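You operate a simulated robot arm through the tools that you are given. There is no shell and no other tool.

Carry out the task below with a simulated robot arm. There is one attempt and no reset: what you move stays moved.

JOB
Squeeze the long yellow tube straight in the red vise, lay it aside.
Fine: lay it on the bench end beside the vise, then wind the jaws shut.
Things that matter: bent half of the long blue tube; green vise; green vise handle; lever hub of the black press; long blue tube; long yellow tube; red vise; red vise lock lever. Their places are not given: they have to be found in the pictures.

The check looks at the end state, three seconds after you hand in, the way a careful person would. Anything else that was tipped, shoved, dropped, spilled or broken makes it a failure.

ROBOT AND FRAMES
A 6-joint arm with a two-finger parallel gripper, fixed in place. Base frame: the origin is at the foot of the arm, x ahead of it, y to its left, z up. Lengths are in mm, angles in rad, forces in N, time in s.
With the tool pointing down near the work surface it reaches from about 400 to 860 mm from the base axis. Its first joint turns from -2.007 to 2.007 rad. Payload 4.2 kg.
Tool frame: the origin (TCP) lies between the finger pads and is the grasp point; the fingertips stand 23 mm ahead of it; z points along the fingers, y is the line along which they close. Largest opening 94 mm; finger width 38, thickness 10; the body of the gripper, 54 by 96 mm, starts 39 mm behind the TCP.
Orientation is told as [roll, pitch, yaw] about the base's x, y, z axes, in that order, counted from this pose: with the fingers straight down and closing along the base's y, the tool's x points along the base's -x, its y along +y and its z along -z.

CONTROLS
- The arm moves only by the tool send_rows. Its argument "commands" is a list of rows, each a list of 3 entries, a list of its own where there are three numbers: the shift along the tool's x, y, z in units of 30 mm (1.0 is 30 mm), then the turn, a rotation vector about the tool's x, y, z in units of 4 degrees (1.0 is 4 degrees), then the finger opening in mm, from 0 to 94. In form: [[[x, y, z], [ax, ay, az], jaw], ...]. A call has 1 to 20 rows; each row shifts and turns the commanded pose from where the row before left it, along the tool's axes as they then stand. A call with a number of a shift or a turn outside -1 to 1 is refused whole. A row lasts 0.2 s, in which the tool goes at most 50 mm and 0.15 rad; a call with a longer step from one row to the next is refused whole, and so is a gripper value outside its range. Where a pose cannot be reached the arm comes as near as it can. A force on the tool above 90 N (or 10 N above the force at the start of the call, whichever is more), or a blocked arm, ends the call early, and 0.2 s more pass. The fingers move at their own pace (about 108 mm/s each) and stop on an object; they squeeze with about 42 N. The grip force told is the motor's: it shows also when the fingers shut on nothing. Time passes only in rows, and 0.2 s behind the last, so rows that do not move let the fingers close. The reply holds the time, the measured pose of the TCP, the force on the tool along the base axes, the opening and the grip force, in the units named above and with some noise, with the torque about the TCP (base axes, N m) and any sound that the robot's microphone picked up.
- Cameras (640 x 400 px; columns grow to the right, rows downward): "scene" is fixed at [220.5, 651.6, 1498]; the picture's right is [-0.80, -0.60, 0.00], its down [-0.19, 0.25, -0.95] and it looks along [0.57, -0.76, -0.32] (base axes); focal length 337 px, centre (320, 200). "wrist" rides on the gripper at [86, 16, -74] in the tool frame; the picture's right is [-0.18, 0.98, 0.00], its down [-0.58, -0.11, -0.81] and it looks along [-0.79, -0.15, 0.59] (tool axes); focal length 243 px, centre (320, 200).
- snapshot(camera): a new picture of that camera. It takes no simulated time.
- raise_lower(by): slides the trunk up (or, below 0, down) by that many mm; the arm rides with it, the base frame stays. It gives what a move gives, with no picture.
- pixel_to_xyz(camera, pixels): for up to 12 pixels [column, row] of the newest picture of that camera ("zoom" is the newest enlarged one), the place [x, y, z] in the base frame of the surface seen there, good to about 2 mm. It takes no simulated time.
- zoom(camera, box): a new picture of the part [left, top, right, bottom] of that camera's present view, enlarged. It takes no simulated time.
- finish_job(): hands the job in; it is judged then, once.

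Unless the task says otherwise, let go and move clear before handing in.

The tools are called as name(argument=value, ...) on one line, values as JSON. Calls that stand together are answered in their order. send_rows: Moves the arm, as the interface text tells. Its arguments: {"type":"object","properties":{"commands":{"type":"array","items":{"type":"array"}}},"required":["commands"]} The other tools are called the same way: raise_lower (by) slides the trunk up or down; snapshot (camera) takes a picture; pixel_to_xyz (camera, pixels) gives the place of the surface under pixels of a picture; zoom (camera, box) takes an enlarged picture of a part of a camera's view; finish_job () hands the job in.

At the start:

```text
t: 0.0
position: [483.4, 134.8, 1296.3]
orientation: [0.0, 0.001, -0.002]
contact_force: [0.3, 0.2, -0.2]
wrist_torque: [0.03, 0.01, 0.0]
opening: 93.9
finger_force: 0.0
trunk travel left (down, up): [-875.0, 115.0]
```

scene: 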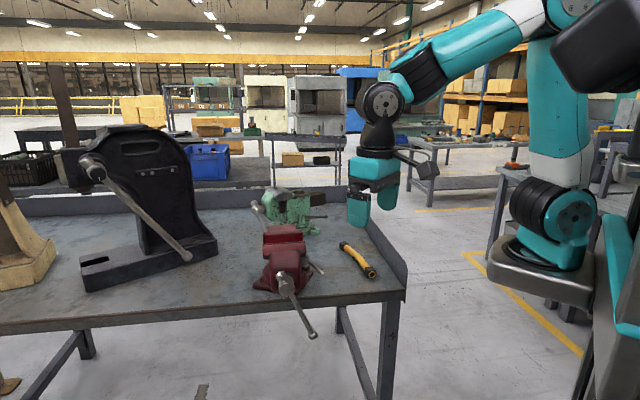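
wrist: 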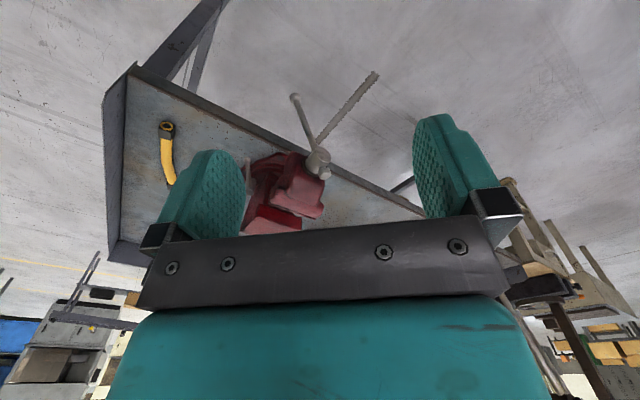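

The scene view shows the red vise around (285,260), a bent yellow tube at (357,260) and the green vise at (290,210). I'll zoom in on these before moving.

zoom(camera="scene", box=[220, 180, 420, 345])

zoom(camera="wrist", box=[90, 50, 450, 275])

```text
2.42 times, centred on (320, 262) of scene
```

zoom: 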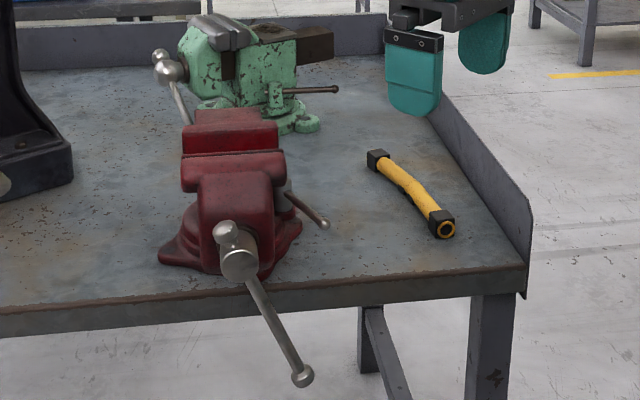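

```text
1.78 times, centred on (270, 162) of wrist
```

zoom: 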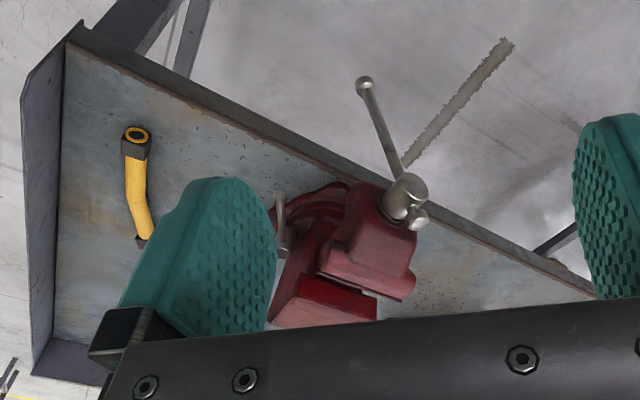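

The vise's handle (zoom 265,300), its side lock lever (310,210) and the bent tube (410,195) are visible. I'll zoom the scene again and measure places.

zoom(camera="scene", box=[260, 210, 390, 291])

pixel_to_xyz(camera="scene", pixels=[[344, 244], [357, 258], [371, 274], [282, 230], [282, 243], [310, 335], [286, 288], [322, 273], [400, 291], [405, 270], [340, 290], [365, 220]])

```text
4.92 times, centred on (325, 250) of scene
```

zoom: 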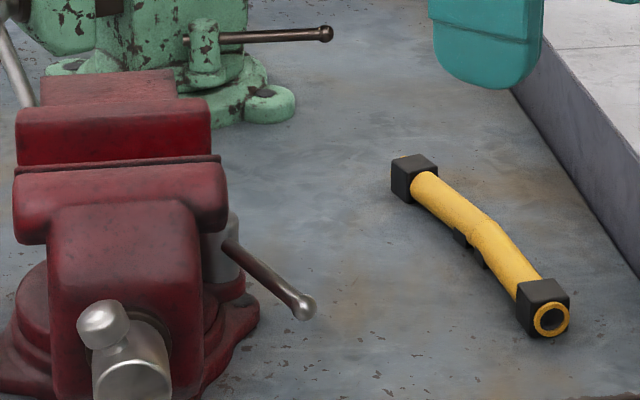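

```text
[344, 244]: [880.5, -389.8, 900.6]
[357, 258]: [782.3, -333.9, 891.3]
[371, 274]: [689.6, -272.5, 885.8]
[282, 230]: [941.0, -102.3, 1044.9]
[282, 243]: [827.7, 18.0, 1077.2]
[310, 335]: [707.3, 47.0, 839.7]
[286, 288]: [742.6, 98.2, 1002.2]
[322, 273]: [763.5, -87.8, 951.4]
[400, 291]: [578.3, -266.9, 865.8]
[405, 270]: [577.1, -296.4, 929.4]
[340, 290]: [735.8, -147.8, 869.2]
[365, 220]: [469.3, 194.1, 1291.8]
```

The latest zoom shows the jaws, with the back jaw's face visible (110,130), so there is a gap. I'll measure the jaw points, handle and lock lever.

pixel_to_xyz(camera="zoom", pixels=[[50, 85], [170, 82], [25, 115], [205, 108], [25, 155], [205, 148], [20, 172], [215, 163], [20, 185], [220, 178], [120, 150], [120, 172]])

pixel_to_xyz(camera="zoom", pixels=[[100, 315], [135, 385], [235, 250], [270, 278], [303, 307], [220, 240], [415, 163], [400, 185], [480, 225], [540, 290], [550, 318], [470, 245]])

zoom(camera="scene", box=[240, 260, 340, 345])

```text
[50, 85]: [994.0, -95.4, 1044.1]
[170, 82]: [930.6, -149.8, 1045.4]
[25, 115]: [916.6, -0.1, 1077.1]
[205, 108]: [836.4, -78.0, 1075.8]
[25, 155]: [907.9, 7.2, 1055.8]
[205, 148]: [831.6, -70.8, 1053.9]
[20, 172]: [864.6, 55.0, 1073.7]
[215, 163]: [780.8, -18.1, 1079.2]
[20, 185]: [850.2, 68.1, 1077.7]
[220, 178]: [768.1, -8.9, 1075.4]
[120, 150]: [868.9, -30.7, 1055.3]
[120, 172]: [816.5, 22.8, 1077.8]
```

```text
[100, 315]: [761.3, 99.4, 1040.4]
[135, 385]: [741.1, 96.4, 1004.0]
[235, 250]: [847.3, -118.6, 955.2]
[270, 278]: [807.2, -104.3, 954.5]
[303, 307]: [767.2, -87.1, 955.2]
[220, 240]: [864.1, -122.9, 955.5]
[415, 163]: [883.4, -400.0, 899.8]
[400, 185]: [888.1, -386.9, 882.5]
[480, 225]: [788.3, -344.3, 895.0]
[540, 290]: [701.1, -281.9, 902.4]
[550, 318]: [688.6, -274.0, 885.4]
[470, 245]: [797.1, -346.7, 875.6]
```

```text
4.71 times, centred on (290, 302) of scene
```

zoom: 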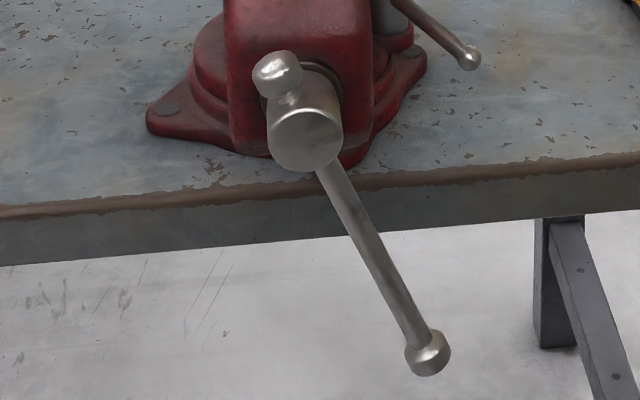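

The back jaw's face lies at about n·p=637 and the front jaw's near 575, along the axis n=(0.707,-0.707), so the gap is roughly 60 mm. The handle bar hangs from about (761,99,1040) to (707,47,840). I'll move high up and tilt the wrist camera down for a better look at the vise.

send_rows(commands=[[[-0.87, -0.84, 0], [0, 0, 0], 94], [[-0.87, -0.84, 0], [0, 0, 0], 94], [[-0.87, -0.84, 0], [0, 0, 0], 94], [[-0.87, -0.84, 0], [0, 0, 0], 94], [[-0.87, -0.84, 0], [0, 0, 0], 94], [[-0.87, -0.84, 0], [0, 0, 0], 94], [[0, 0, 0], [0, 1, 0], 94], [[0, 0, 0], [0, 1, 0], 94], [[0, 0, 0], [0, 1, 0], 94], [[0, 0, 0], [0, 1, 0], 94], [[0, 0, 0], [0, 1, 0], 94], [[0, 0, 0], [0, 1, 0], 94], [[0, 0, 0], [0, 1, 0], 94], [[0, 0, 0], [0, 1, 0], 94]])

snapshot(camera="wrist")

snapshot(camera="scene")

```text
t: 3.0
position: [622.6, -60.4, 1288.1]
orientation: [-0.001, 0.558, 0.001]
contact_force: [0.0, 0.2, -0.9]
wrist_torque: [-0.03, -0.01, 0.0]
opening: 94.0
finger_force: 0.0
out of reach, approached as far as the arm can: row 13, 14
trunk travel left (down, up): [-875.0, 115.0]
```

```text
taken
```

wrist: 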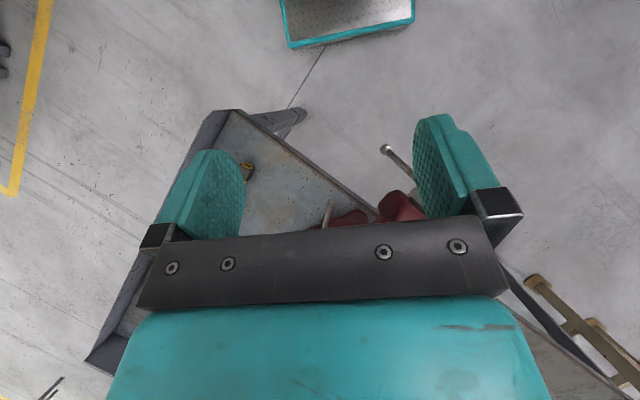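

```text
taken
```

scene: 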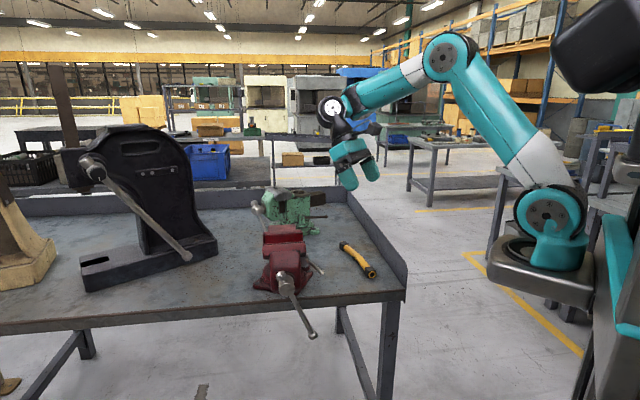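

The wrist camera is mounted upside down: picture-up is toward the base and downward. So I'll undo the tilt and move forward instead, putting the vise between the fingers at around row 110.

send_rows(commands=[[[0, 0, 0], [0, -1, 0], 94], [[0, 0, 0], [0, -1, 0], 94], [[0, 0, 0], [0, -1, 0], 94], [[0, 0, 0], [0, -1, 0], 94], [[0, 0, 0], [0, -1, 0], 94], [[0, 0, 0], [0, -1, 0], 94], [[0, 0, 0], [0, -1, 0], 94], [[0, 0, 0], [0, -1, 0], 94], [[-0.7, 0.6, 0], [0, 0, 0], 94], [[-0.7, 0.6, 0], [0, 0, 0], 94], [[-0.7, 0.6, 0], [0, 0, 0], 94], [[-0.7, 0.6, 0], [0, 0, 0], 94], [[-0.7, 0.6, 0], [0, 0, 0], 94]])

snapshot(camera="wrist")

```text
t: 5.8
position: [729.1, 33.4, 1288.2]
orientation: [0.0, 0.001, -0.002]
contact_force: [-0.4, -0.4, -0.2]
wrist_torque: [-0.03, 0.02, 0.02]
opening: 93.8
finger_force: 0.0
out of reach, approached as far as the arm can: row 1
trunk travel left (down, up): [-875.0, 115.0]
```

```text
taken
```

wrist: 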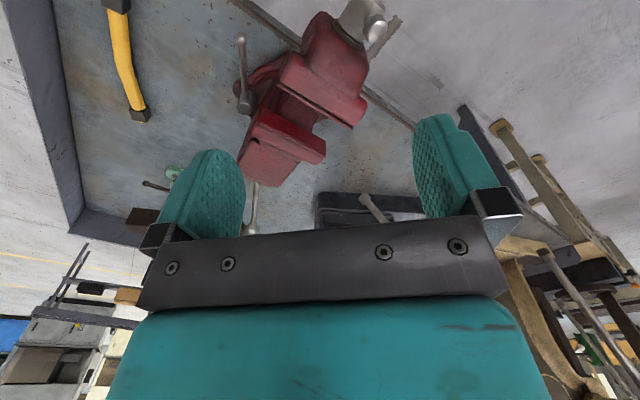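

Now the vise is seen from above, with the gap around (310,110) and the lock lever at (243,75). I'll zoom there.

zoom(camera="wrist", box=[220, 0, 420, 190])

zoom(camera="wrist", box=[40, 0, 240, 125])

```text
2.11 times, centred on (320, 95) of wrist
```

zoom: 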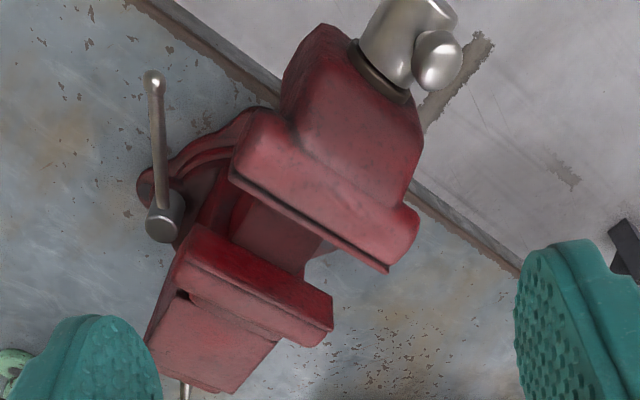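

```text
3.20 times, centred on (140, 62) of wrist
```

zoom: 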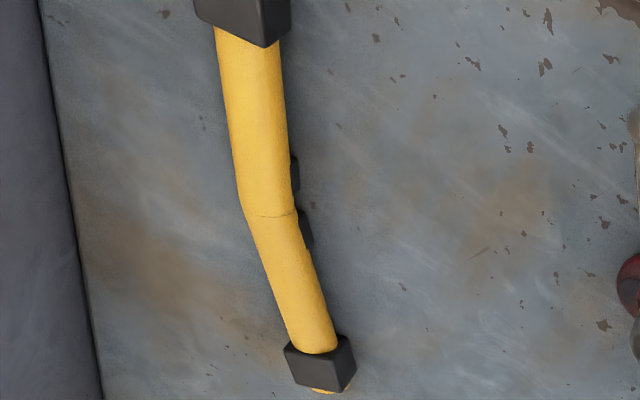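

The tube's bend is horizontal: the apex at zoom (262,215) points toward the bench-end wall, and there are two black pads on the concave side at (295,172) and (305,228). I'll measure the tube and the vise gap.

pixel_to_xyz(camera="zoom", pixels=[[248, 60], [253, 120], [225, 120], [285, 120], [268, 205], [240, 205], [298, 205], [285, 270], [315, 335], [320, 365], [293, 170], [306, 228]])

pixel_to_xyz(camera="wrist", pixels=[[115, 5], [270, 142], [310, 115], [296, 108], [290, 92], [330, 110], [320, 75], [360, 122], [275, 130], [322, 145], [330, 160], [290, 178]])

zoom(camera="wrist", box=[265, 70, 345, 130])

```text
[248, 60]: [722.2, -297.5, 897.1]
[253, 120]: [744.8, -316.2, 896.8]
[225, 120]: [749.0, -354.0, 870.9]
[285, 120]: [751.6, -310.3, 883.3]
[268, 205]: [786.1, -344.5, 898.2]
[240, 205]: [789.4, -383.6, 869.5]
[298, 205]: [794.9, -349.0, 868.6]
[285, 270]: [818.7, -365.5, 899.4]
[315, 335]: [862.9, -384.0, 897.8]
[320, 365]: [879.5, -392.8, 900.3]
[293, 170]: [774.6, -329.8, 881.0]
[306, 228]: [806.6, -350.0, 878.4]
```

```text
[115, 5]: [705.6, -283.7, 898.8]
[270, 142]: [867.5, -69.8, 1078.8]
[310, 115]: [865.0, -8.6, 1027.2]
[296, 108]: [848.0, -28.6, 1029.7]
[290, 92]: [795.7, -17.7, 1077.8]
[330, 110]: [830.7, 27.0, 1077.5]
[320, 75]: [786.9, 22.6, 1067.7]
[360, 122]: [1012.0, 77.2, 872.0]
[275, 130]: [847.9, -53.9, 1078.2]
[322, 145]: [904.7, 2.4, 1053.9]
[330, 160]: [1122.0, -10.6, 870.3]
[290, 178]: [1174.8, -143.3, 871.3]
```

```text
6.67 times, centred on (305, 100) of wrist
```

zoom: 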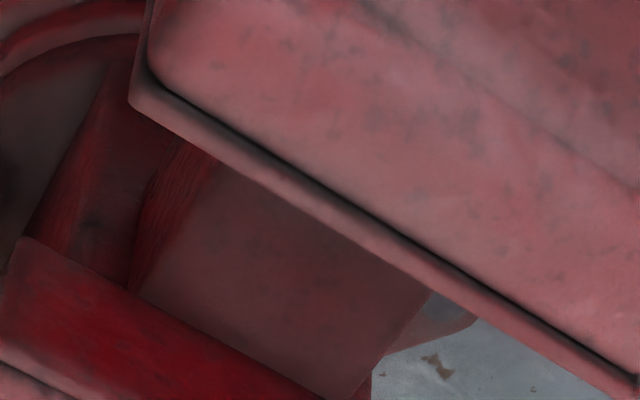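

The slide between the jaws is at z≈1028 and the jaw tops at 1078. The tube's near collar is at about (700,-280,885) and its far one at (881,-394). I'll move above the near collar with the tool yawed about -36° and look closer.

send_rows(commands=[[[0.09, -0.95, 0], [0, 0, 0], 94], [[0.09, -0.95, 0], [0, 0, 0], 94], [[0.09, -0.95, 0], [0, 0, 0], 94], [[0.09, -0.95, 0], [0, 0, 0], 94], [[0.09, -0.95, 0], [0, 0, 0], 94], [[0.09, -0.95, 0], [0, 0, 0], 94], [[0.09, -0.95, 0], [0, 0, 0], 94], [[0.09, -0.95, 0], [0, 0, 0], 94], [[0.09, -0.95, 0], [0, 0, 0], 94], [[0.09, -0.95, 0], [0, 0, 0], 94], [[0.09, -0.95, 0], [0, 0, 0], 94], [[0, 0, 1], [0, 0, 1], 94], [[0, 0, 1], [0, 0, 1], 94], [[0, 0, 1], [0, 0, 1], 94], [[0, 0, 1], [0, 0, 1], 94], [[0, 0, 1], [0, 0, 1], 94], [[0, 0, 1], [0, 0, 1], 94], [[0, 0, 1], [0, 0, 1], 94], [[0, 0, 1], [0, 0, 1], 94], [[0, 0, 1], [0, 0, 1], 94]])

snapshot(camera="wrist")

snapshot(camera="scene")

```text
t: 10.0
position: [699.4, -280.9, 1016.1]
orientation: [0.001, 0.0, -0.63]
contact_force: [-0.6, 0.1, 0.7]
wrist_torque: [-0.01, -0.07, -0.04]
opening: 94.1
finger_force: 0.0
trunk travel left (down, up): [-875.0, 115.0]
```

```text
taken
```

wrist: 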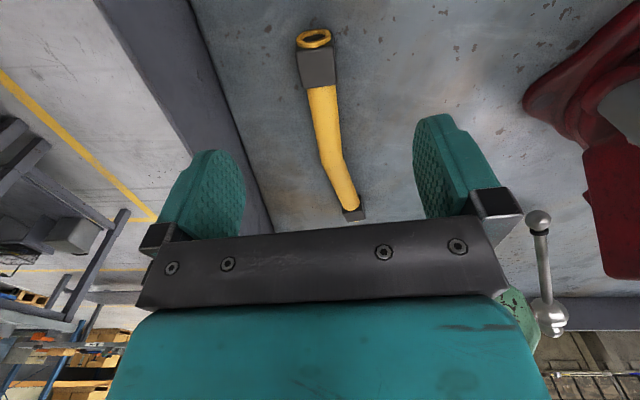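

```text
taken
```

scene: 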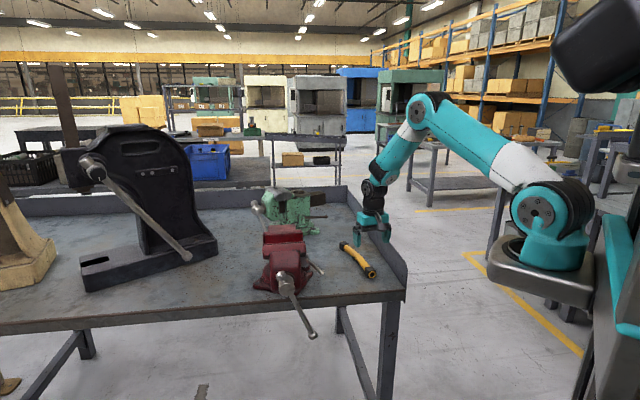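

The tube lies centred in view, with its near collar at (317,65). I'll zoom to measure the collar's edges.

zoom(camera="wrist", box=[270, 20, 390, 95])

zoom(camera="wrist", box=[270, 20, 400, 230])

pixel_to_xyz(camera="wrist", pixels=[[301, 52], [332, 48], [309, 84], [334, 82], [318, 66], [314, 39], [322, 100], [330, 150], [345, 200], [352, 214], [260, 230], [245, 140]])

```text
5.33 times, centred on (330, 58) of wrist
```

zoom: 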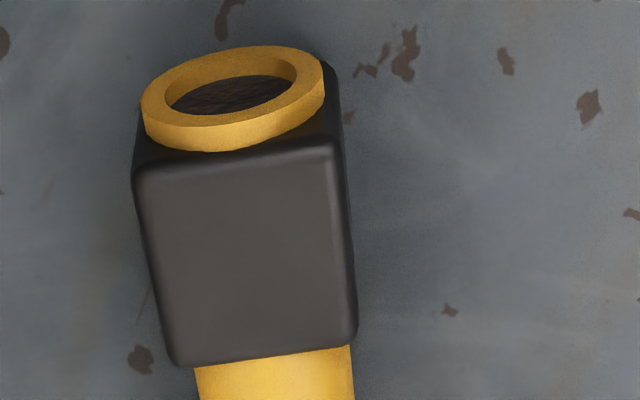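

```text
1.90 times, centred on (335, 125) of wrist
```

zoom: 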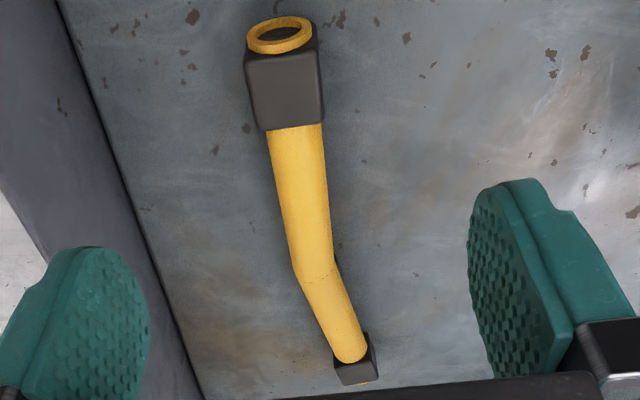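

```text
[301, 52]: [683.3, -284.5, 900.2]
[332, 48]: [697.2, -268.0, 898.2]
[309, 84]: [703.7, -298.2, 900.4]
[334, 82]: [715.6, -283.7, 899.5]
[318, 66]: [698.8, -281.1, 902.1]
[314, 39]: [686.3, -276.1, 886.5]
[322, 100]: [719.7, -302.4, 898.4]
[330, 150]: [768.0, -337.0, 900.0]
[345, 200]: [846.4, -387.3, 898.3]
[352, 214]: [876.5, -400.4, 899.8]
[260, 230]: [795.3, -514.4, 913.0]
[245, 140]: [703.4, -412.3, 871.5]
```

The collar centre is about (700,-283.6), with its top at z=900 and heading -37°. I'll trim the yaw and position and descend to z≈896 with the fingers at 64 mm.

send_rows(commands=[[[-0.07, -0.06, 0], [0, 0, 0.26], 64], [[0, 0, 1], [0, 0, 0], 64], [[0, 0, 1], [0, 0, 0], 64], [[0, 0, 1], [0, 0, 0], 64], [[0, 0, 0.7], [0, 0, 0], 64], [[0, 0, 0.3], [0, 0, 0], 64]])

snapshot(camera="wrist")

zoom(camera="scene", box=[300, 200, 430, 300])

```text
t: 11.4
position: [699.9, -283.1, 896.9]
orientation: [0.0, 0.003, -0.647]
contact_force: [-0.6, -0.3, 1.2]
wrist_torque: [-0.01, 0.01, 0.0]
opening: 63.9
finger_force: 0.0
trunk travel left (down, up): [-875.0, 115.0]
```

```text
taken
```

wrist: 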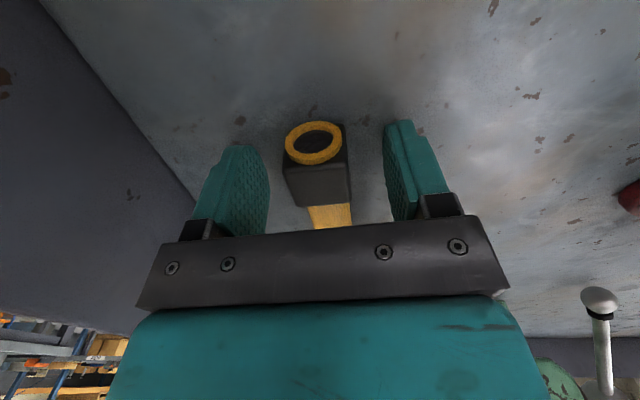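

```text
4.00 times, centred on (365, 250) of scene
```

zoom: 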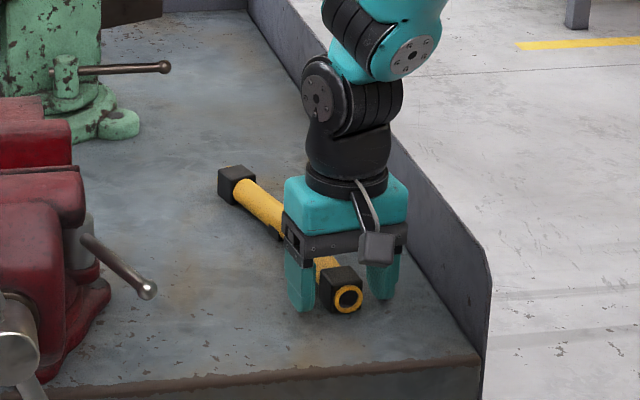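

The collar sits between the fingers, so I'll close on it.

send_rows(commands=[[[0, 0, 0], [0, 0, 0], 30], [[0, 0, 0], [0, 0, 0], 20], [[0, 0, 0], [0, 0, 0], 15], [[0, 0, 0], [0, 0, 0], 15]])

send_rows(commands=[[[0, 0, -0.5], [0, 0, 0], 15], [[0, 0, -0.5], [0, 0, 0], 15], [[0, 0, 0], [0, 0, 0], 15]])

snapshot(camera="wrist")

zoom(camera="scene", box=[300, 200, 430, 300])

```text
t: 12.4
position: [699.7, -284.2, 896.8]
orientation: [0.0, 0.001, -0.646]
contact_force: [0.3, 1.1, -0.1]
wrist_torque: [0.06, 0.1, -0.04]
opening: 29.5
finger_force: 42.4
trunk travel left (down, up): [-875.0, 115.0]
```

```text
t: 13.2
position: [700.2, -283.0, 928.0]
orientation: [0.0, 0.0, -0.646]
contact_force: [-0.7, 1.0, -1.8]
wrist_torque: [0.15, 0.22, 0.0]
opening: 29.8
finger_force: 41.9
trunk travel left (down, up): [-875.0, 115.0]
```

```text
taken
```

wrist: 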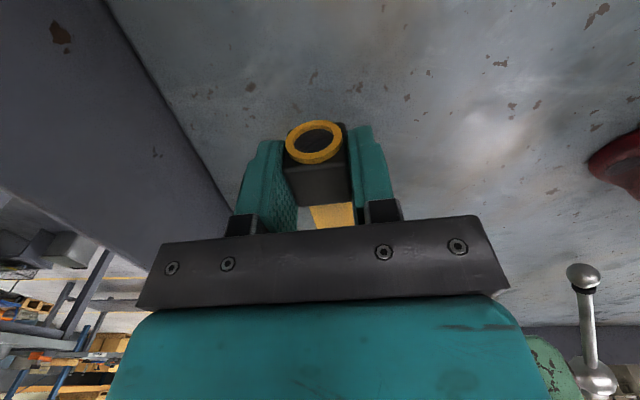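

```text
4.00 times, centred on (365, 250) of scene
```

zoom: 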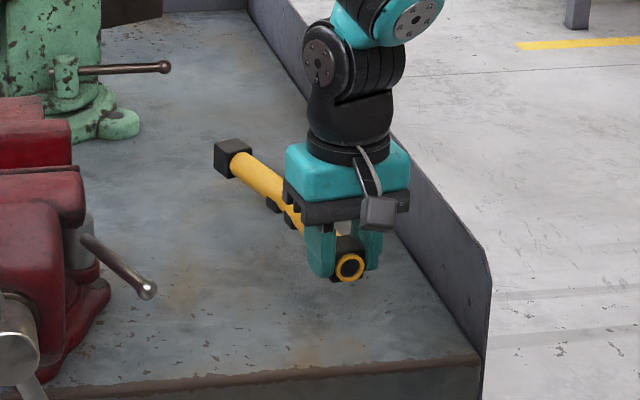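

The tube is lifted and level (opening 29.6, about 2 N). I'll raise it to z≈1150 before turning it.

send_rows(commands=[[[0, 0, -0.93], [0, 0, 0], 15], [[0, 0, -0.93], [0, 0, 0], 15], [[0, 0, -0.93], [0, 0, 0], 15], [[0, 0, -0.93], [0, 0, 0], 15], [[0, 0, -0.93], [0, 0, 0], 15], [[0, 0, -0.93], [0, 0, 0], 15], [[0, 0, -0.93], [0, 0, 0], 15], [[0, 0, -0.93], [0, 0, 0], 15]])

send_rows(commands=[[[0, 0, 0], [0, 0, -1], 15], [[0, 0, 0], [0, 0, -1], 15], [[0, 0, 0], [0, 0, -1], 15], [[0, 0, 0], [0, 0, -1], 15], [[0, 0, 0], [0, 0, -1], 15], [[0, 0, 0], [0, 0, -1], 15], [[0, 0, 0], [0, 0, -1], 15], [[0, 0, 0], [0, 0, -1], 15], [[0, 0, 0], [0, 0, -1], 15], [[0, 0, 0], [0, 0, -1], 15], [[0, 0, 0], [0, 0, -1], 15], [[0, 0, 0], [0, 0, -1], 15], [[0, 0, 0], [0, 0, -1], 15], [[0, 0, 0], [0, 0, -1], 15], [[0, 0, 0], [0, 0, -1], 15], [[0, 0, 0], [0, 0, -1], 15], [[0, 0, 0], [0, 0, -1], 15], [[0, 0, 0], [0, 0, -1], 15], [[0, 0, 0], [0, 0, -1], 15]])

snapshot(camera="wrist")

zoom(camera="scene", box=[220, 140, 420, 300])

```text
t: 15.0
position: [699.6, -284.5, 1150.2]
orientation: [0.001, 0.002, -0.644]
contact_force: [0.0, -0.2, -1.6]
wrist_torque: [0.12, 0.24, -0.01]
opening: 29.6
finger_force: 41.9
trunk travel left (down, up): [-875.0, 115.0]
```

```text
t: 19.0
position: [700.0, -283.6, 1150.6]
orientation: [-0.001, 0.001, 0.682]
contact_force: [-0.5, 0.5, -2.8]
wrist_torque: [-0.16, 0.18, 0.02]
opening: 29.4
finger_force: 41.7
trunk travel left (down, up): [-875.0, 115.0]
```

```text
taken
```

wrist: 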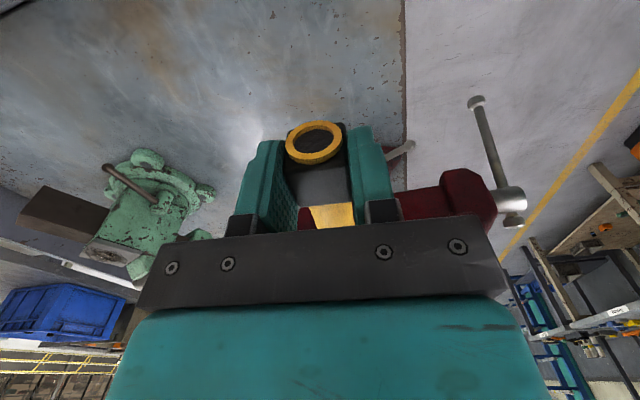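

```text
2.50 times, centred on (320, 220) of scene
```

zoom: 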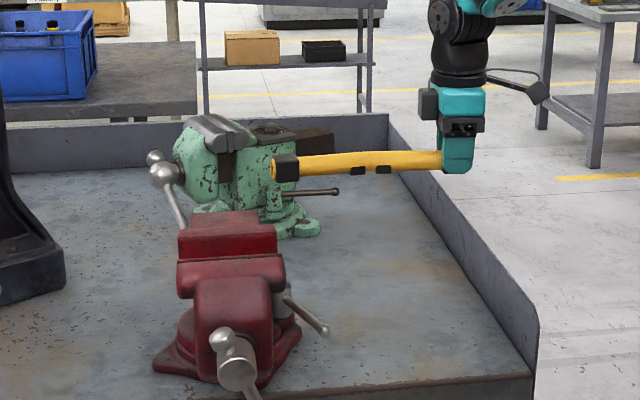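

The tube now faces along the jaws. I'll measure its heading and level from this zoom before placing it.

pixel_to_xyz(camera="zoom", pixels=[[284, 168], [310, 157], [340, 155], [370, 153], [385, 153], [410, 152], [435, 152], [310, 168], [370, 162], [430, 161], [358, 171], [385, 170]])

zoom(camera="scene", box=[295, 185, 385, 240])

```text
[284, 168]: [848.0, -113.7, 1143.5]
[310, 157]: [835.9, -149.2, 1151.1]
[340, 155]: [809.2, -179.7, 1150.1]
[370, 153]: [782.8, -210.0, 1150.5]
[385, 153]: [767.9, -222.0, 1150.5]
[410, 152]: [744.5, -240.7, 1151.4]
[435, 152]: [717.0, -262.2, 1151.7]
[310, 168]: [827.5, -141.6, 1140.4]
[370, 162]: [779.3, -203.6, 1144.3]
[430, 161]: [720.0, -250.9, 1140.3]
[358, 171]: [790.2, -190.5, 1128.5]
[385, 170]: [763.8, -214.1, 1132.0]
```

```text
7.11 times, centred on (340, 212) of scene
```

zoom: 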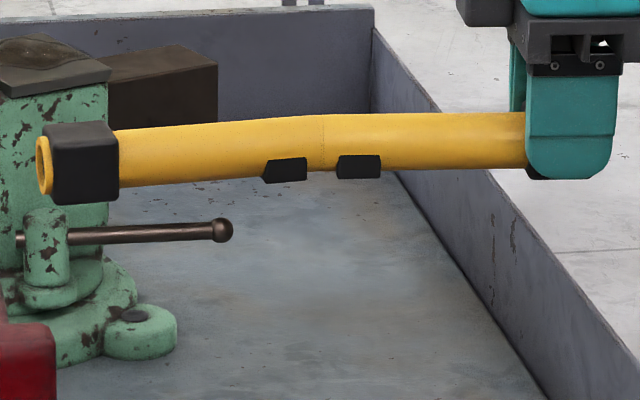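

The near half heads 38.4° and the far half 48.9°, so the bisector is about 43.7° and I'll add roughly 1.2°. The apex is about 111 mm from the TCP. I'll bring it above the jaw gap at z=1150.

send_rows(commands=[[[0, 0, 0], [0, 0, -0.3], 15], [[-0.849, 0.512, 0], [0, 0, 0], 15], [[-0.849, 0.512, 0], [0, 0, 0], 15], [[-0.849, 0.512, 0], [0, 0, 0], 15], [[-0.849, 0.512, 0], [0, 0, 0], 15], [[-0.849, 0.512, 0], [0, 0, 0], 15], [[-0.849, 0.512, 0], [0, 0, 0], 15], [[-0.849, 0.512, 0], [0, 0, 0], 15], [[0, 0, 0], [0, 0, 0], 15]])

snapshot(camera="wrist")

zoom(camera="scene", box=[230, 190, 360, 290])

```text
t: 21.0
position: [766.5, -86.2, 1150.7]
orientation: [-0.002, 0.001, 0.702]
contact_force: [0.0, 0.4, -2.6]
wrist_torque: [-0.17, 0.17, -0.01]
opening: 29.7
finger_force: 41.4
trunk travel left (down, up): [-875.0, 115.0]
```

```text
taken
```

wrist: 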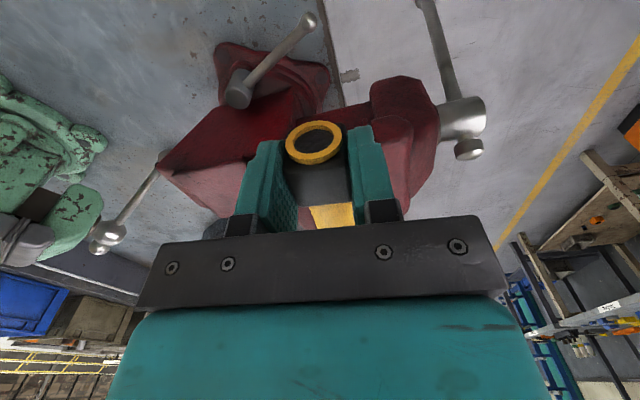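

```text
4.00 times, centred on (295, 240) of scene
```

zoom: 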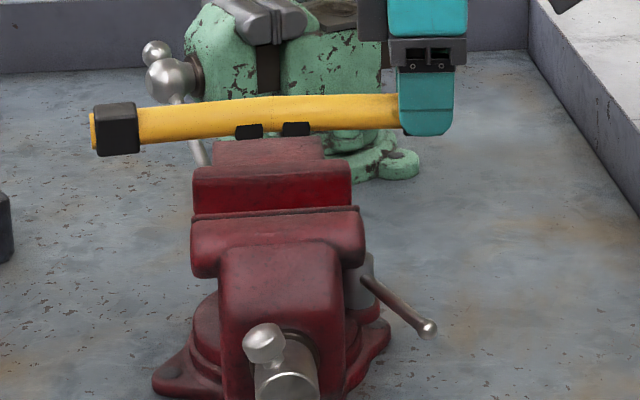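

The seam at zoom (272,110) looks centred on the jaws. I'll check the coordinates of the tube and both jaw edges.

pixel_to_xyz(camera="zoom", pixels=[[272, 97], [272, 112], [150, 107], [150, 122], [390, 96], [390, 112], [248, 131], [296, 129], [115, 130], [272, 168], [272, 207], [272, 198]])

pixel_to_xyz(camera="wrist", pixels=[[214, 165], [240, 150], [180, 155], [400, 125], [385, 112], [410, 150], [395, 190], [260, 130], [275, 115], [300, 105], [306, 95], [360, 110]])

zoom(camera="wrist", box=[150, 40, 450, 235])

```text
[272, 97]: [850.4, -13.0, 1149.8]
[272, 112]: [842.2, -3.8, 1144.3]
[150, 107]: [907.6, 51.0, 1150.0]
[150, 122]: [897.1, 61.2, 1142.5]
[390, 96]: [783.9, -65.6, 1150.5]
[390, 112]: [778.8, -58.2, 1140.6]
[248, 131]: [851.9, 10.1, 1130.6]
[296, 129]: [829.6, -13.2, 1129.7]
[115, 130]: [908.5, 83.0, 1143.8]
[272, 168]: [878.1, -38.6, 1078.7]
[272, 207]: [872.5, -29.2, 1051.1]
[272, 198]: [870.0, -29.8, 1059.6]
```

```text
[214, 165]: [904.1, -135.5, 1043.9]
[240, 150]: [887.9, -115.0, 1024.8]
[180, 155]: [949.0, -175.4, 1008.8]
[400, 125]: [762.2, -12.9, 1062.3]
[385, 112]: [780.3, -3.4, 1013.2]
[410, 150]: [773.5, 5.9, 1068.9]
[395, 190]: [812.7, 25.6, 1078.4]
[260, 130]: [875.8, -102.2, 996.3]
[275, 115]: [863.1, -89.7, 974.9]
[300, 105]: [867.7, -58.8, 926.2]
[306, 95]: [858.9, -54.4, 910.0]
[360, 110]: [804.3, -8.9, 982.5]
```

```text
2.05 times, centred on (300, 138) of wrist
```

zoom: 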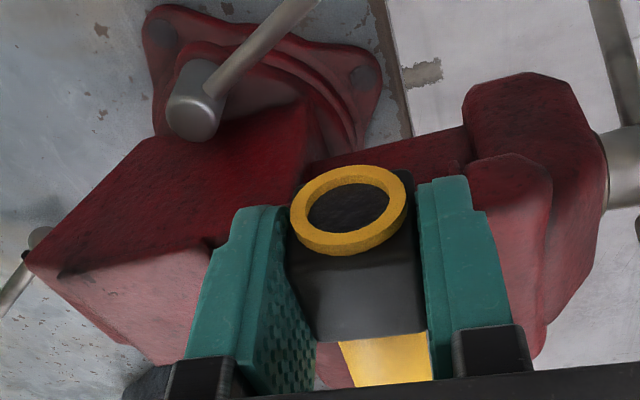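

The apex is at s=610.5, t=592, inside the jaw gap (577–637) with a clearance of 13–18 mm on each side. I'll descend to just above the slide.

send_rows(commands=[[[0, 0, 0.6], [0, 0, 0.15], 15], [[0, 0, 0.6], [0, 0, 0], 15], [[0, 0, 0.6], [0, 0, 0], 15], [[0, 0, 0.6], [0, 0, 0], 15], [[0, 0, 0.5], [0, 0, 0], 15], [[0, 0, 0], [0, 0, 0], 15]])

zoom(camera="scene", box=[230, 190, 360, 290])

```text
t: 22.4
position: [767.4, -85.6, 1063.9]
orientation: [0.0, 0.001, 0.69]
contact_force: [0.7, -0.4, -1.4]
wrist_torque: [-0.12, 0.16, -0.02]
opening: 29.7
finger_force: 41.8
trunk travel left (down, up): [-875.0, 115.0]
```

```text
4.00 times, centred on (295, 240) of scene
```

zoom: 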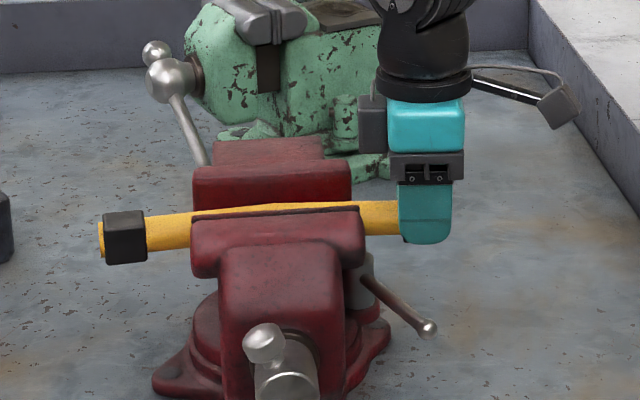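

The tube is between the jaws with no contact yet. I'll lower it in small steps until the slide takes the load.

send_rows(commands=[[[0, 0, 0.1], [0, 0, 0], 15], [[0, 0, 0.1], [0, 0, 0], 15], [[0, 0, 0], [0, 0, 0], 15]])

send_rows(commands=[[[0, 0, 0.07], [0, 0, 0], 15], [[0, 0, 0], [0, 0, 0], 15]])

```text
t: 23.2
position: [768.9, -86.4, 1057.5]
orientation: [0.0, 0.0, 0.691]
contact_force: [-0.3, 0.8, -2.1]
wrist_torque: [-0.15, 0.14, 0.04]
opening: 29.4
finger_force: 41.9
trunk travel left (down, up): [-875.0, 115.0]
```

```text
t: 23.8
position: [768.2, -85.4, 1055.6]
orientation: [0.0, 0.0, 0.692]
contact_force: [-0.2, -0.2, -1.0]
wrist_torque: [-0.15, 0.2, 0.01]
opening: 29.6
finger_force: 41.8
trunk travel left (down, up): [-875.0, 115.0]
```

send_rows(commands=[[[0, 0, 0.06], [0, 0, 0], 15], [[0, 0, 0], [0, 0, 0], 15]])

send_rows(commands=[[[0, 0, 0.06], [0, 0, 0], 15], [[0, 0, 0], [0, 0, 0], 15]])

```text
t: 24.4
position: [766.9, -86.0, 1054.9]
orientation: [-0.001, 0.0, 0.692]
contact_force: [0.4, -0.1, -0.3]
wrist_torque: [-0.02, 0.01, 0.01]
opening: 29.5
finger_force: 41.7
trunk travel left (down, up): [-875.0, 115.0]
```

```text
t: 25.0
position: [767.9, -85.2, 1054.1]
orientation: [-0.001, -0.004, 0.692]
contact_force: [-1.8, -1.7, 11.6]
wrist_torque: [0.85, -0.76, 0.06]
opening: 29.7
finger_force: 42.0
trunk travel left (down, up): [-875.0, 115.0]
```

The slide took the load (11.6 N upward). I'll ease up 0.7 mm, release, and look.

send_rows(commands=[[[0, 0, -0.03], [0, 0, 0], 15], [[0, 0, 0], [0, 0, 0], 40], [[0, 0, 0], [0, 0, 0], 56], [[0, 0, 0], [0, 0, 0], 56]])

snapshot(camera="wrist")

zoom(camera="scene", box=[230, 190, 360, 290])

```text
t: 26.0
position: [765.7, -86.6, 1051.9]
orientation: [-0.001, 0.0, 0.691]
contact_force: [-0.1, 0.1, 0.1]
wrist_torque: [0.01, 0.02, 0.02]
opening: 55.8
finger_force: 0.2
trunk travel left (down, up): [-875.0, 115.0]
```

```text
taken
```

wrist: 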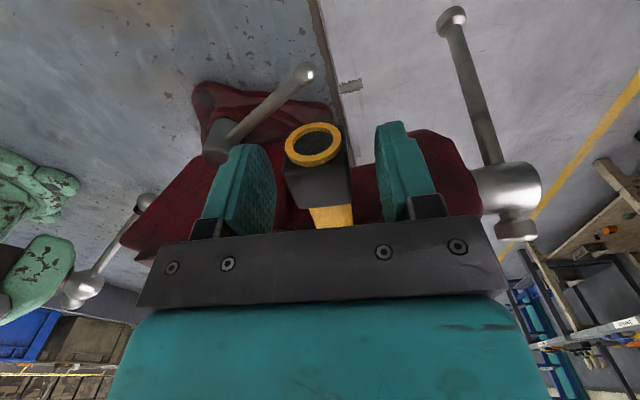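

```text
4.00 times, centred on (295, 240) of scene
```

zoom: 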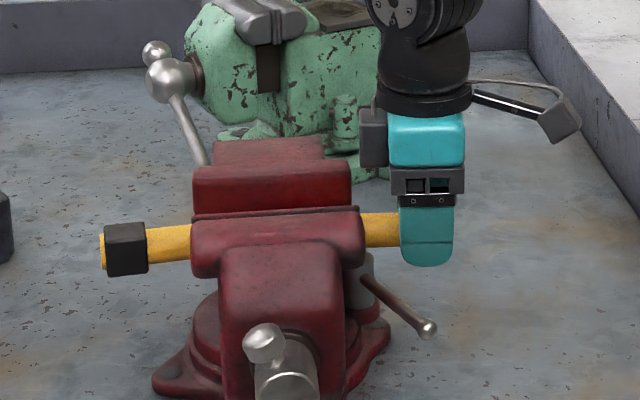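

The tube rests on the slide. I'll raise the gripper straight up and look down into the gap.

send_rows(commands=[[[0, 0, -0.5], [0, 0, 0], 56], [[0, 0, -0.9], [0, 0, 0], 56], [[0, 0, -0.9], [0, 0, 0], 56], [[0, 0, -0.9], [0, 0, 0], 56], [[0, 0, -0.9], [0, 0, 0], 56], [[0, 0, -0.9], [0, 0, 0], 56], [[0, 0, -0.9], [0, 0, 0], 56], [[0, 0, -0.9], [0, 0, 0], 56]])

snapshot(camera="wrist")

zoom(camera="scene", box=[230, 190, 360, 290])

```text
t: 27.8
position: [766.6, -86.3, 1256.2]
orientation: [0.0, 0.0, 0.689]
contact_force: [0.3, 0.6, -0.3]
wrist_torque: [0.02, 0.02, 0.0]
opening: 55.9
finger_force: 0.1
trunk travel left (down, up): [-875.0, 115.0]
```

```text
taken
```

wrist: 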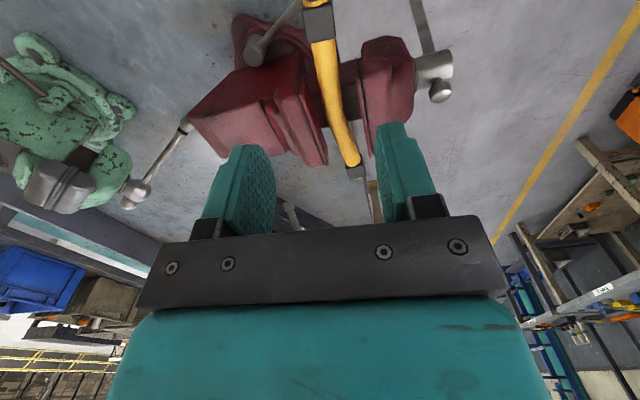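

```text
4.00 times, centred on (295, 240) of scene
```

zoom: 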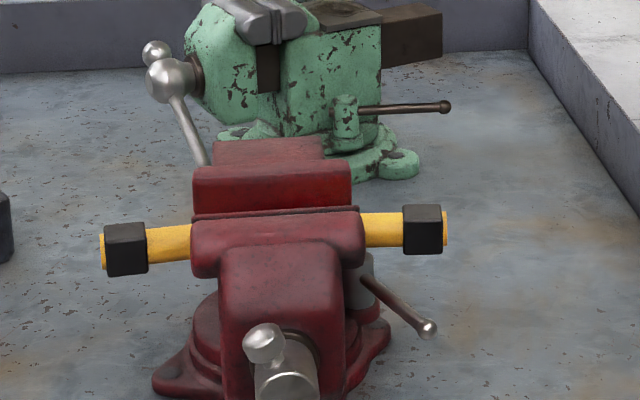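

The tube lies across the slide between the jaws. Next I'll measure the screw handle and the bench's front edge.

zoom(camera="scene", box=[240, 260, 340, 345])

pixel_to_xyz(camera="zoom", pixels=[[277, 75], [305, 120], [305, 165], [275, 135], [335, 135], [340, 195], [375, 250], [405, 310], [428, 352], [450, 175], [100, 210], [360, 190]])

pixel_to_xyz(camera="zoom", pixels=[[322, 205], [355, 260], [285, 100], [240, 130], [355, 60], [300, 150], [280, 60], [275, 92], [325, 70], [245, 60], [600, 155], [200, 205]])

```text
4.71 times, centred on (290, 302) of scene
```

zoom: 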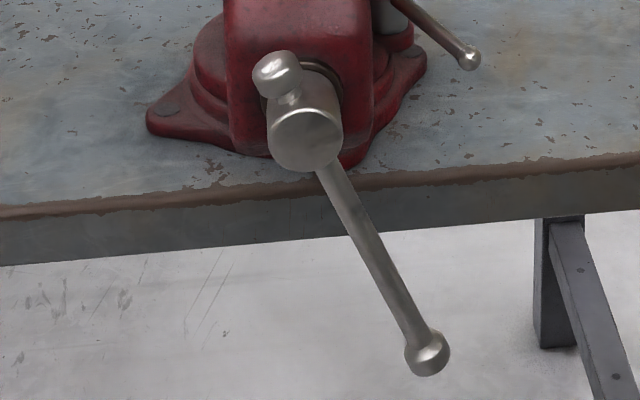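

```text
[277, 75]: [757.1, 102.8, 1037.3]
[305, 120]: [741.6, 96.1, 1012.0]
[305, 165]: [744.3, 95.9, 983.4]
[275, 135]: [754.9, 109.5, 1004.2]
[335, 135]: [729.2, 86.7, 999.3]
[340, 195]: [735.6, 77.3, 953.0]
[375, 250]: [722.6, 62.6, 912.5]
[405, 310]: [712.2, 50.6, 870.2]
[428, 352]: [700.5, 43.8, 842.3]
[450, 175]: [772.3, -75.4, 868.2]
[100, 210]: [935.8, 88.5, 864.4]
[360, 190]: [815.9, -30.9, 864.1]
```

```text
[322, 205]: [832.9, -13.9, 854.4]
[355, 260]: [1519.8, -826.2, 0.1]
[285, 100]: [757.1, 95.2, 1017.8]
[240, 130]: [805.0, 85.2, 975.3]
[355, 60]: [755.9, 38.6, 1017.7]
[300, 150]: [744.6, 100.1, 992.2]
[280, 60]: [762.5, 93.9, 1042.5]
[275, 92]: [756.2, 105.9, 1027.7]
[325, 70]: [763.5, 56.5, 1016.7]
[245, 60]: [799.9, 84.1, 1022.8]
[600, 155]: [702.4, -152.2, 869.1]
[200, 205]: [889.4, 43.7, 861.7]
```

The screw axis is at t≈592, z≈1000, with the hub face at s≈456. The bar plane is at s≈473, hanging at 157° clockwise, and the bench edge is at s=600, so the handle has free space. I'll move in front of the vise and start tilting the tool horizontal along the screw axis.

send_rows(commands=[[[-0.379, 0.8875, 0.233], [0, 0, 0], 40], [[-0.379, 0.8875, 0.233], [0, 0, 0], 20], [[-0.379, 0.8875, 0.233], [0, 0, 0], 0], [[-0.379, 0.8875, 0.233], [0, 0, 0], 0], [[-0.379, 0.8875, 0.233], [0, 0, 0], 0], [[-0.379, 0.8875, 0.233], [0, 0, 0], 0], [[-0.379, 0.8875, 0.233], [0, 0, 0], 0], [[-0.379, 0.8875, 0.233], [0, 0, 0], 0], [[0, 0, 0], [0, 0, -1], 0], [[0, 0, 0], [0, 0, -0.38], 0], [[0, 0, 0], [1, 0, 0], 0], [[0, 0, 0], [1, 0, 0], 0], [[0, 0, 0], [1, 0, 0], 0], [[0, 0, 0], [1, 0, 0], 0], [[0, 0, 0], [1, 0, 0], 0], [[0, 0, 0], [1, 0, 0], 0], [[0, 0, 0], [1, 0, 0], 0], [[0, 0, 0], [1, 0, 0], 0], [[0, 0, 0], [1, 0, 0], 0], [[0, 0, 0], [1, 0, 0], 0]])

snapshot(camera="scene")

```text
t: 32.0
position: [701.9, 136.2, 1200.8]
orientation: [-0.7, -0.001, 0.787]
contact_force: [0.0, -0.5, 0.1]
wrist_torque: [0.0, -0.01, 0.03]
opening: 0.0
finger_force: 42.3
trunk travel left (down, up): [-875.0, 115.0]
```

```text
taken
```

scene: 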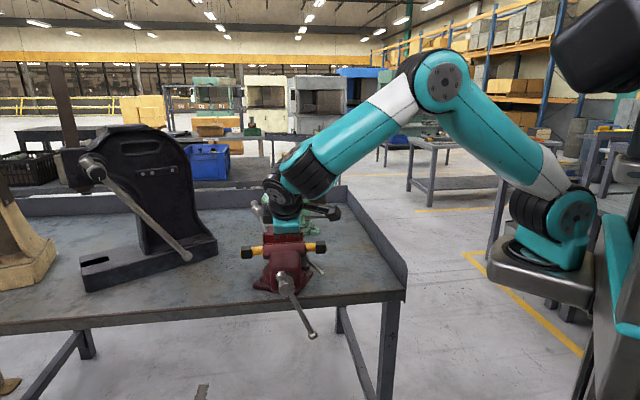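

The tilt works (roll -0.70, yaw 0.787). I'll finish tilting to horizontal.

send_rows(commands=[[[0, 0, 0], [1, 0, 0], 0], [[0, 0, 0], [1, 0, 0], 0], [[0, 0, 0], [1, 0, 0], 0], [[0, 0, 0], [1, 0, 0], 0], [[0, 0, 0], [1, 0, 0], 0], [[0, 0, 0], [1, 0, 0], 0], [[0, 0, 0], [1, 0, 0], 0], [[0, 0, 0], [1, 0, 0], 0], [[0, 0, 0], [1, 0, 0], 0], [[0, 0, 0], [1, 0, 0], 0], [[0, 0, 0], [1, 0, 0], 0], [[0, 0, 0], [1, 0, 0], 0], [[0, 0, 0], [0.5, 0, 0], 0], [[0, 0, 0], [0, 0, 0], 0]])

snapshot(camera="scene")

snapshot(camera="wrist")

```text
t: 35.0
position: [706.1, 116.8, 1194.5]
orientation: [-1.372, -0.004, 0.804]
contact_force: [0.1, 0.0, -1.0]
wrist_torque: [0.0, 0.0, 0.01]
opening: 0.1
finger_force: 42.2
out of reach, approached as far as the arm can: row 10, 11, 12
trunk travel left (down, up): [-875.0, 115.0]
```

```text
taken
```

scene: 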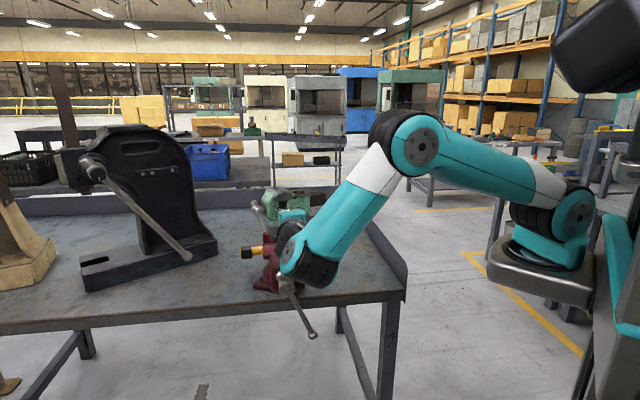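

```text
taken
```

wrist: 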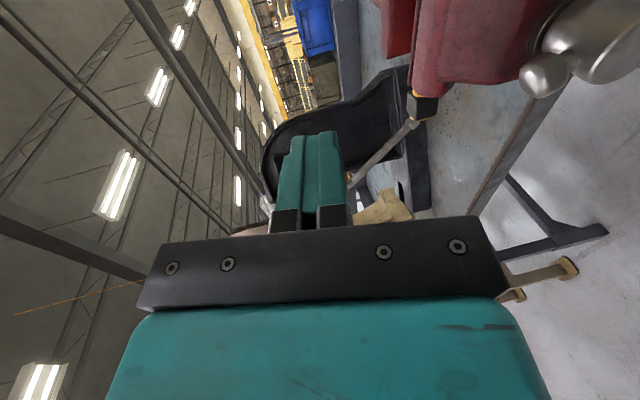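

The arm stopped short at a tilt of about 79° (roll -1.372), near its limit. I'll work with a tilt of about 72°, go to the -w side of the bar and down while still clear in front (s≈395), and check that this pose can be reached.

send_rows(commands=[[[0, 0, 0], [-0.75, 0, 0], 0], [[0, 0, 0], [-0.75, 0, 0], 0], [[0.725, 0.054, -0.172], [0, 0, 0], 0], [[0.725, 0.054, -0.172], [0, 0, 0], 0], [[0.725, 0.054, -0.172], [0, 0, 0], 0], [[0.725, 0.054, -0.172], [0, 0, 0], 0], [[0, 0.9, 0.282], [0, 0, 0], 0], [[0, 0.9, 0.282], [0, 0, 0], 0], [[0, 0.9, 0.282], [0, 0, 0], 0], [[0, 0.9, 0.282], [0, 0, 0], 0]])

snapshot(camera="scene")

```text
t: 37.2
position: [632.4, 67.9, 1081.6]
orientation: [-1.305, -0.003, 0.805]
contact_force: [0.7, -0.6, 0.4]
wrist_torque: [-0.03, -0.01, 0.0]
opening: 0.0
finger_force: 42.0
trunk travel left (down, up): [-875.0, 115.0]
```

```text
taken
```

scene: 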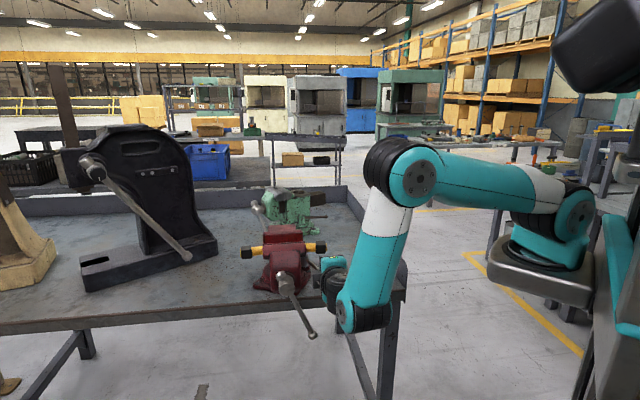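

The pose is held at roll -1.305. I'll continue down to z≈940.

send_rows(commands=[[[0, 0.9, 0.25], [0, 0, 0], 0], [[0, 0.9, 0.25], [0, 0, 0], 0], [[0, 0.9, 0.25], [0, 0, 0], 0], [[0, 0.9, 0.25], [0, 0, 0], 0], [[0, 0.9, 0.25], [0, 0, 0], 0]])

snapshot(camera="scene")

snapshot(camera="wrist")

```text
t: 38.4
position: [633.3, 66.9, 941.4]
orientation: [-1.304, -0.004, 0.805]
contact_force: [-0.3, 0.2, 0.3]
wrist_torque: [0.0, 0.01, 0.04]
opening: 0.1
finger_force: 42.0
trunk travel left (down, up): [-875.0, 115.0]
```

```text
taken
```

scene: 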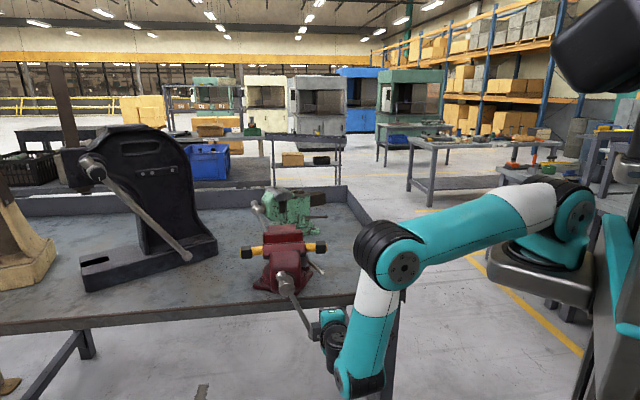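

```text
taken
```

wrist: 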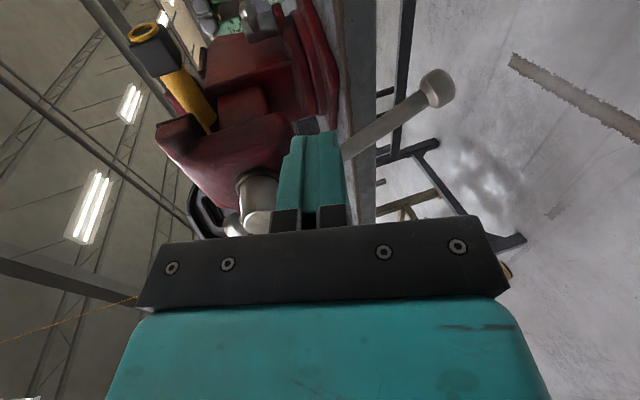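

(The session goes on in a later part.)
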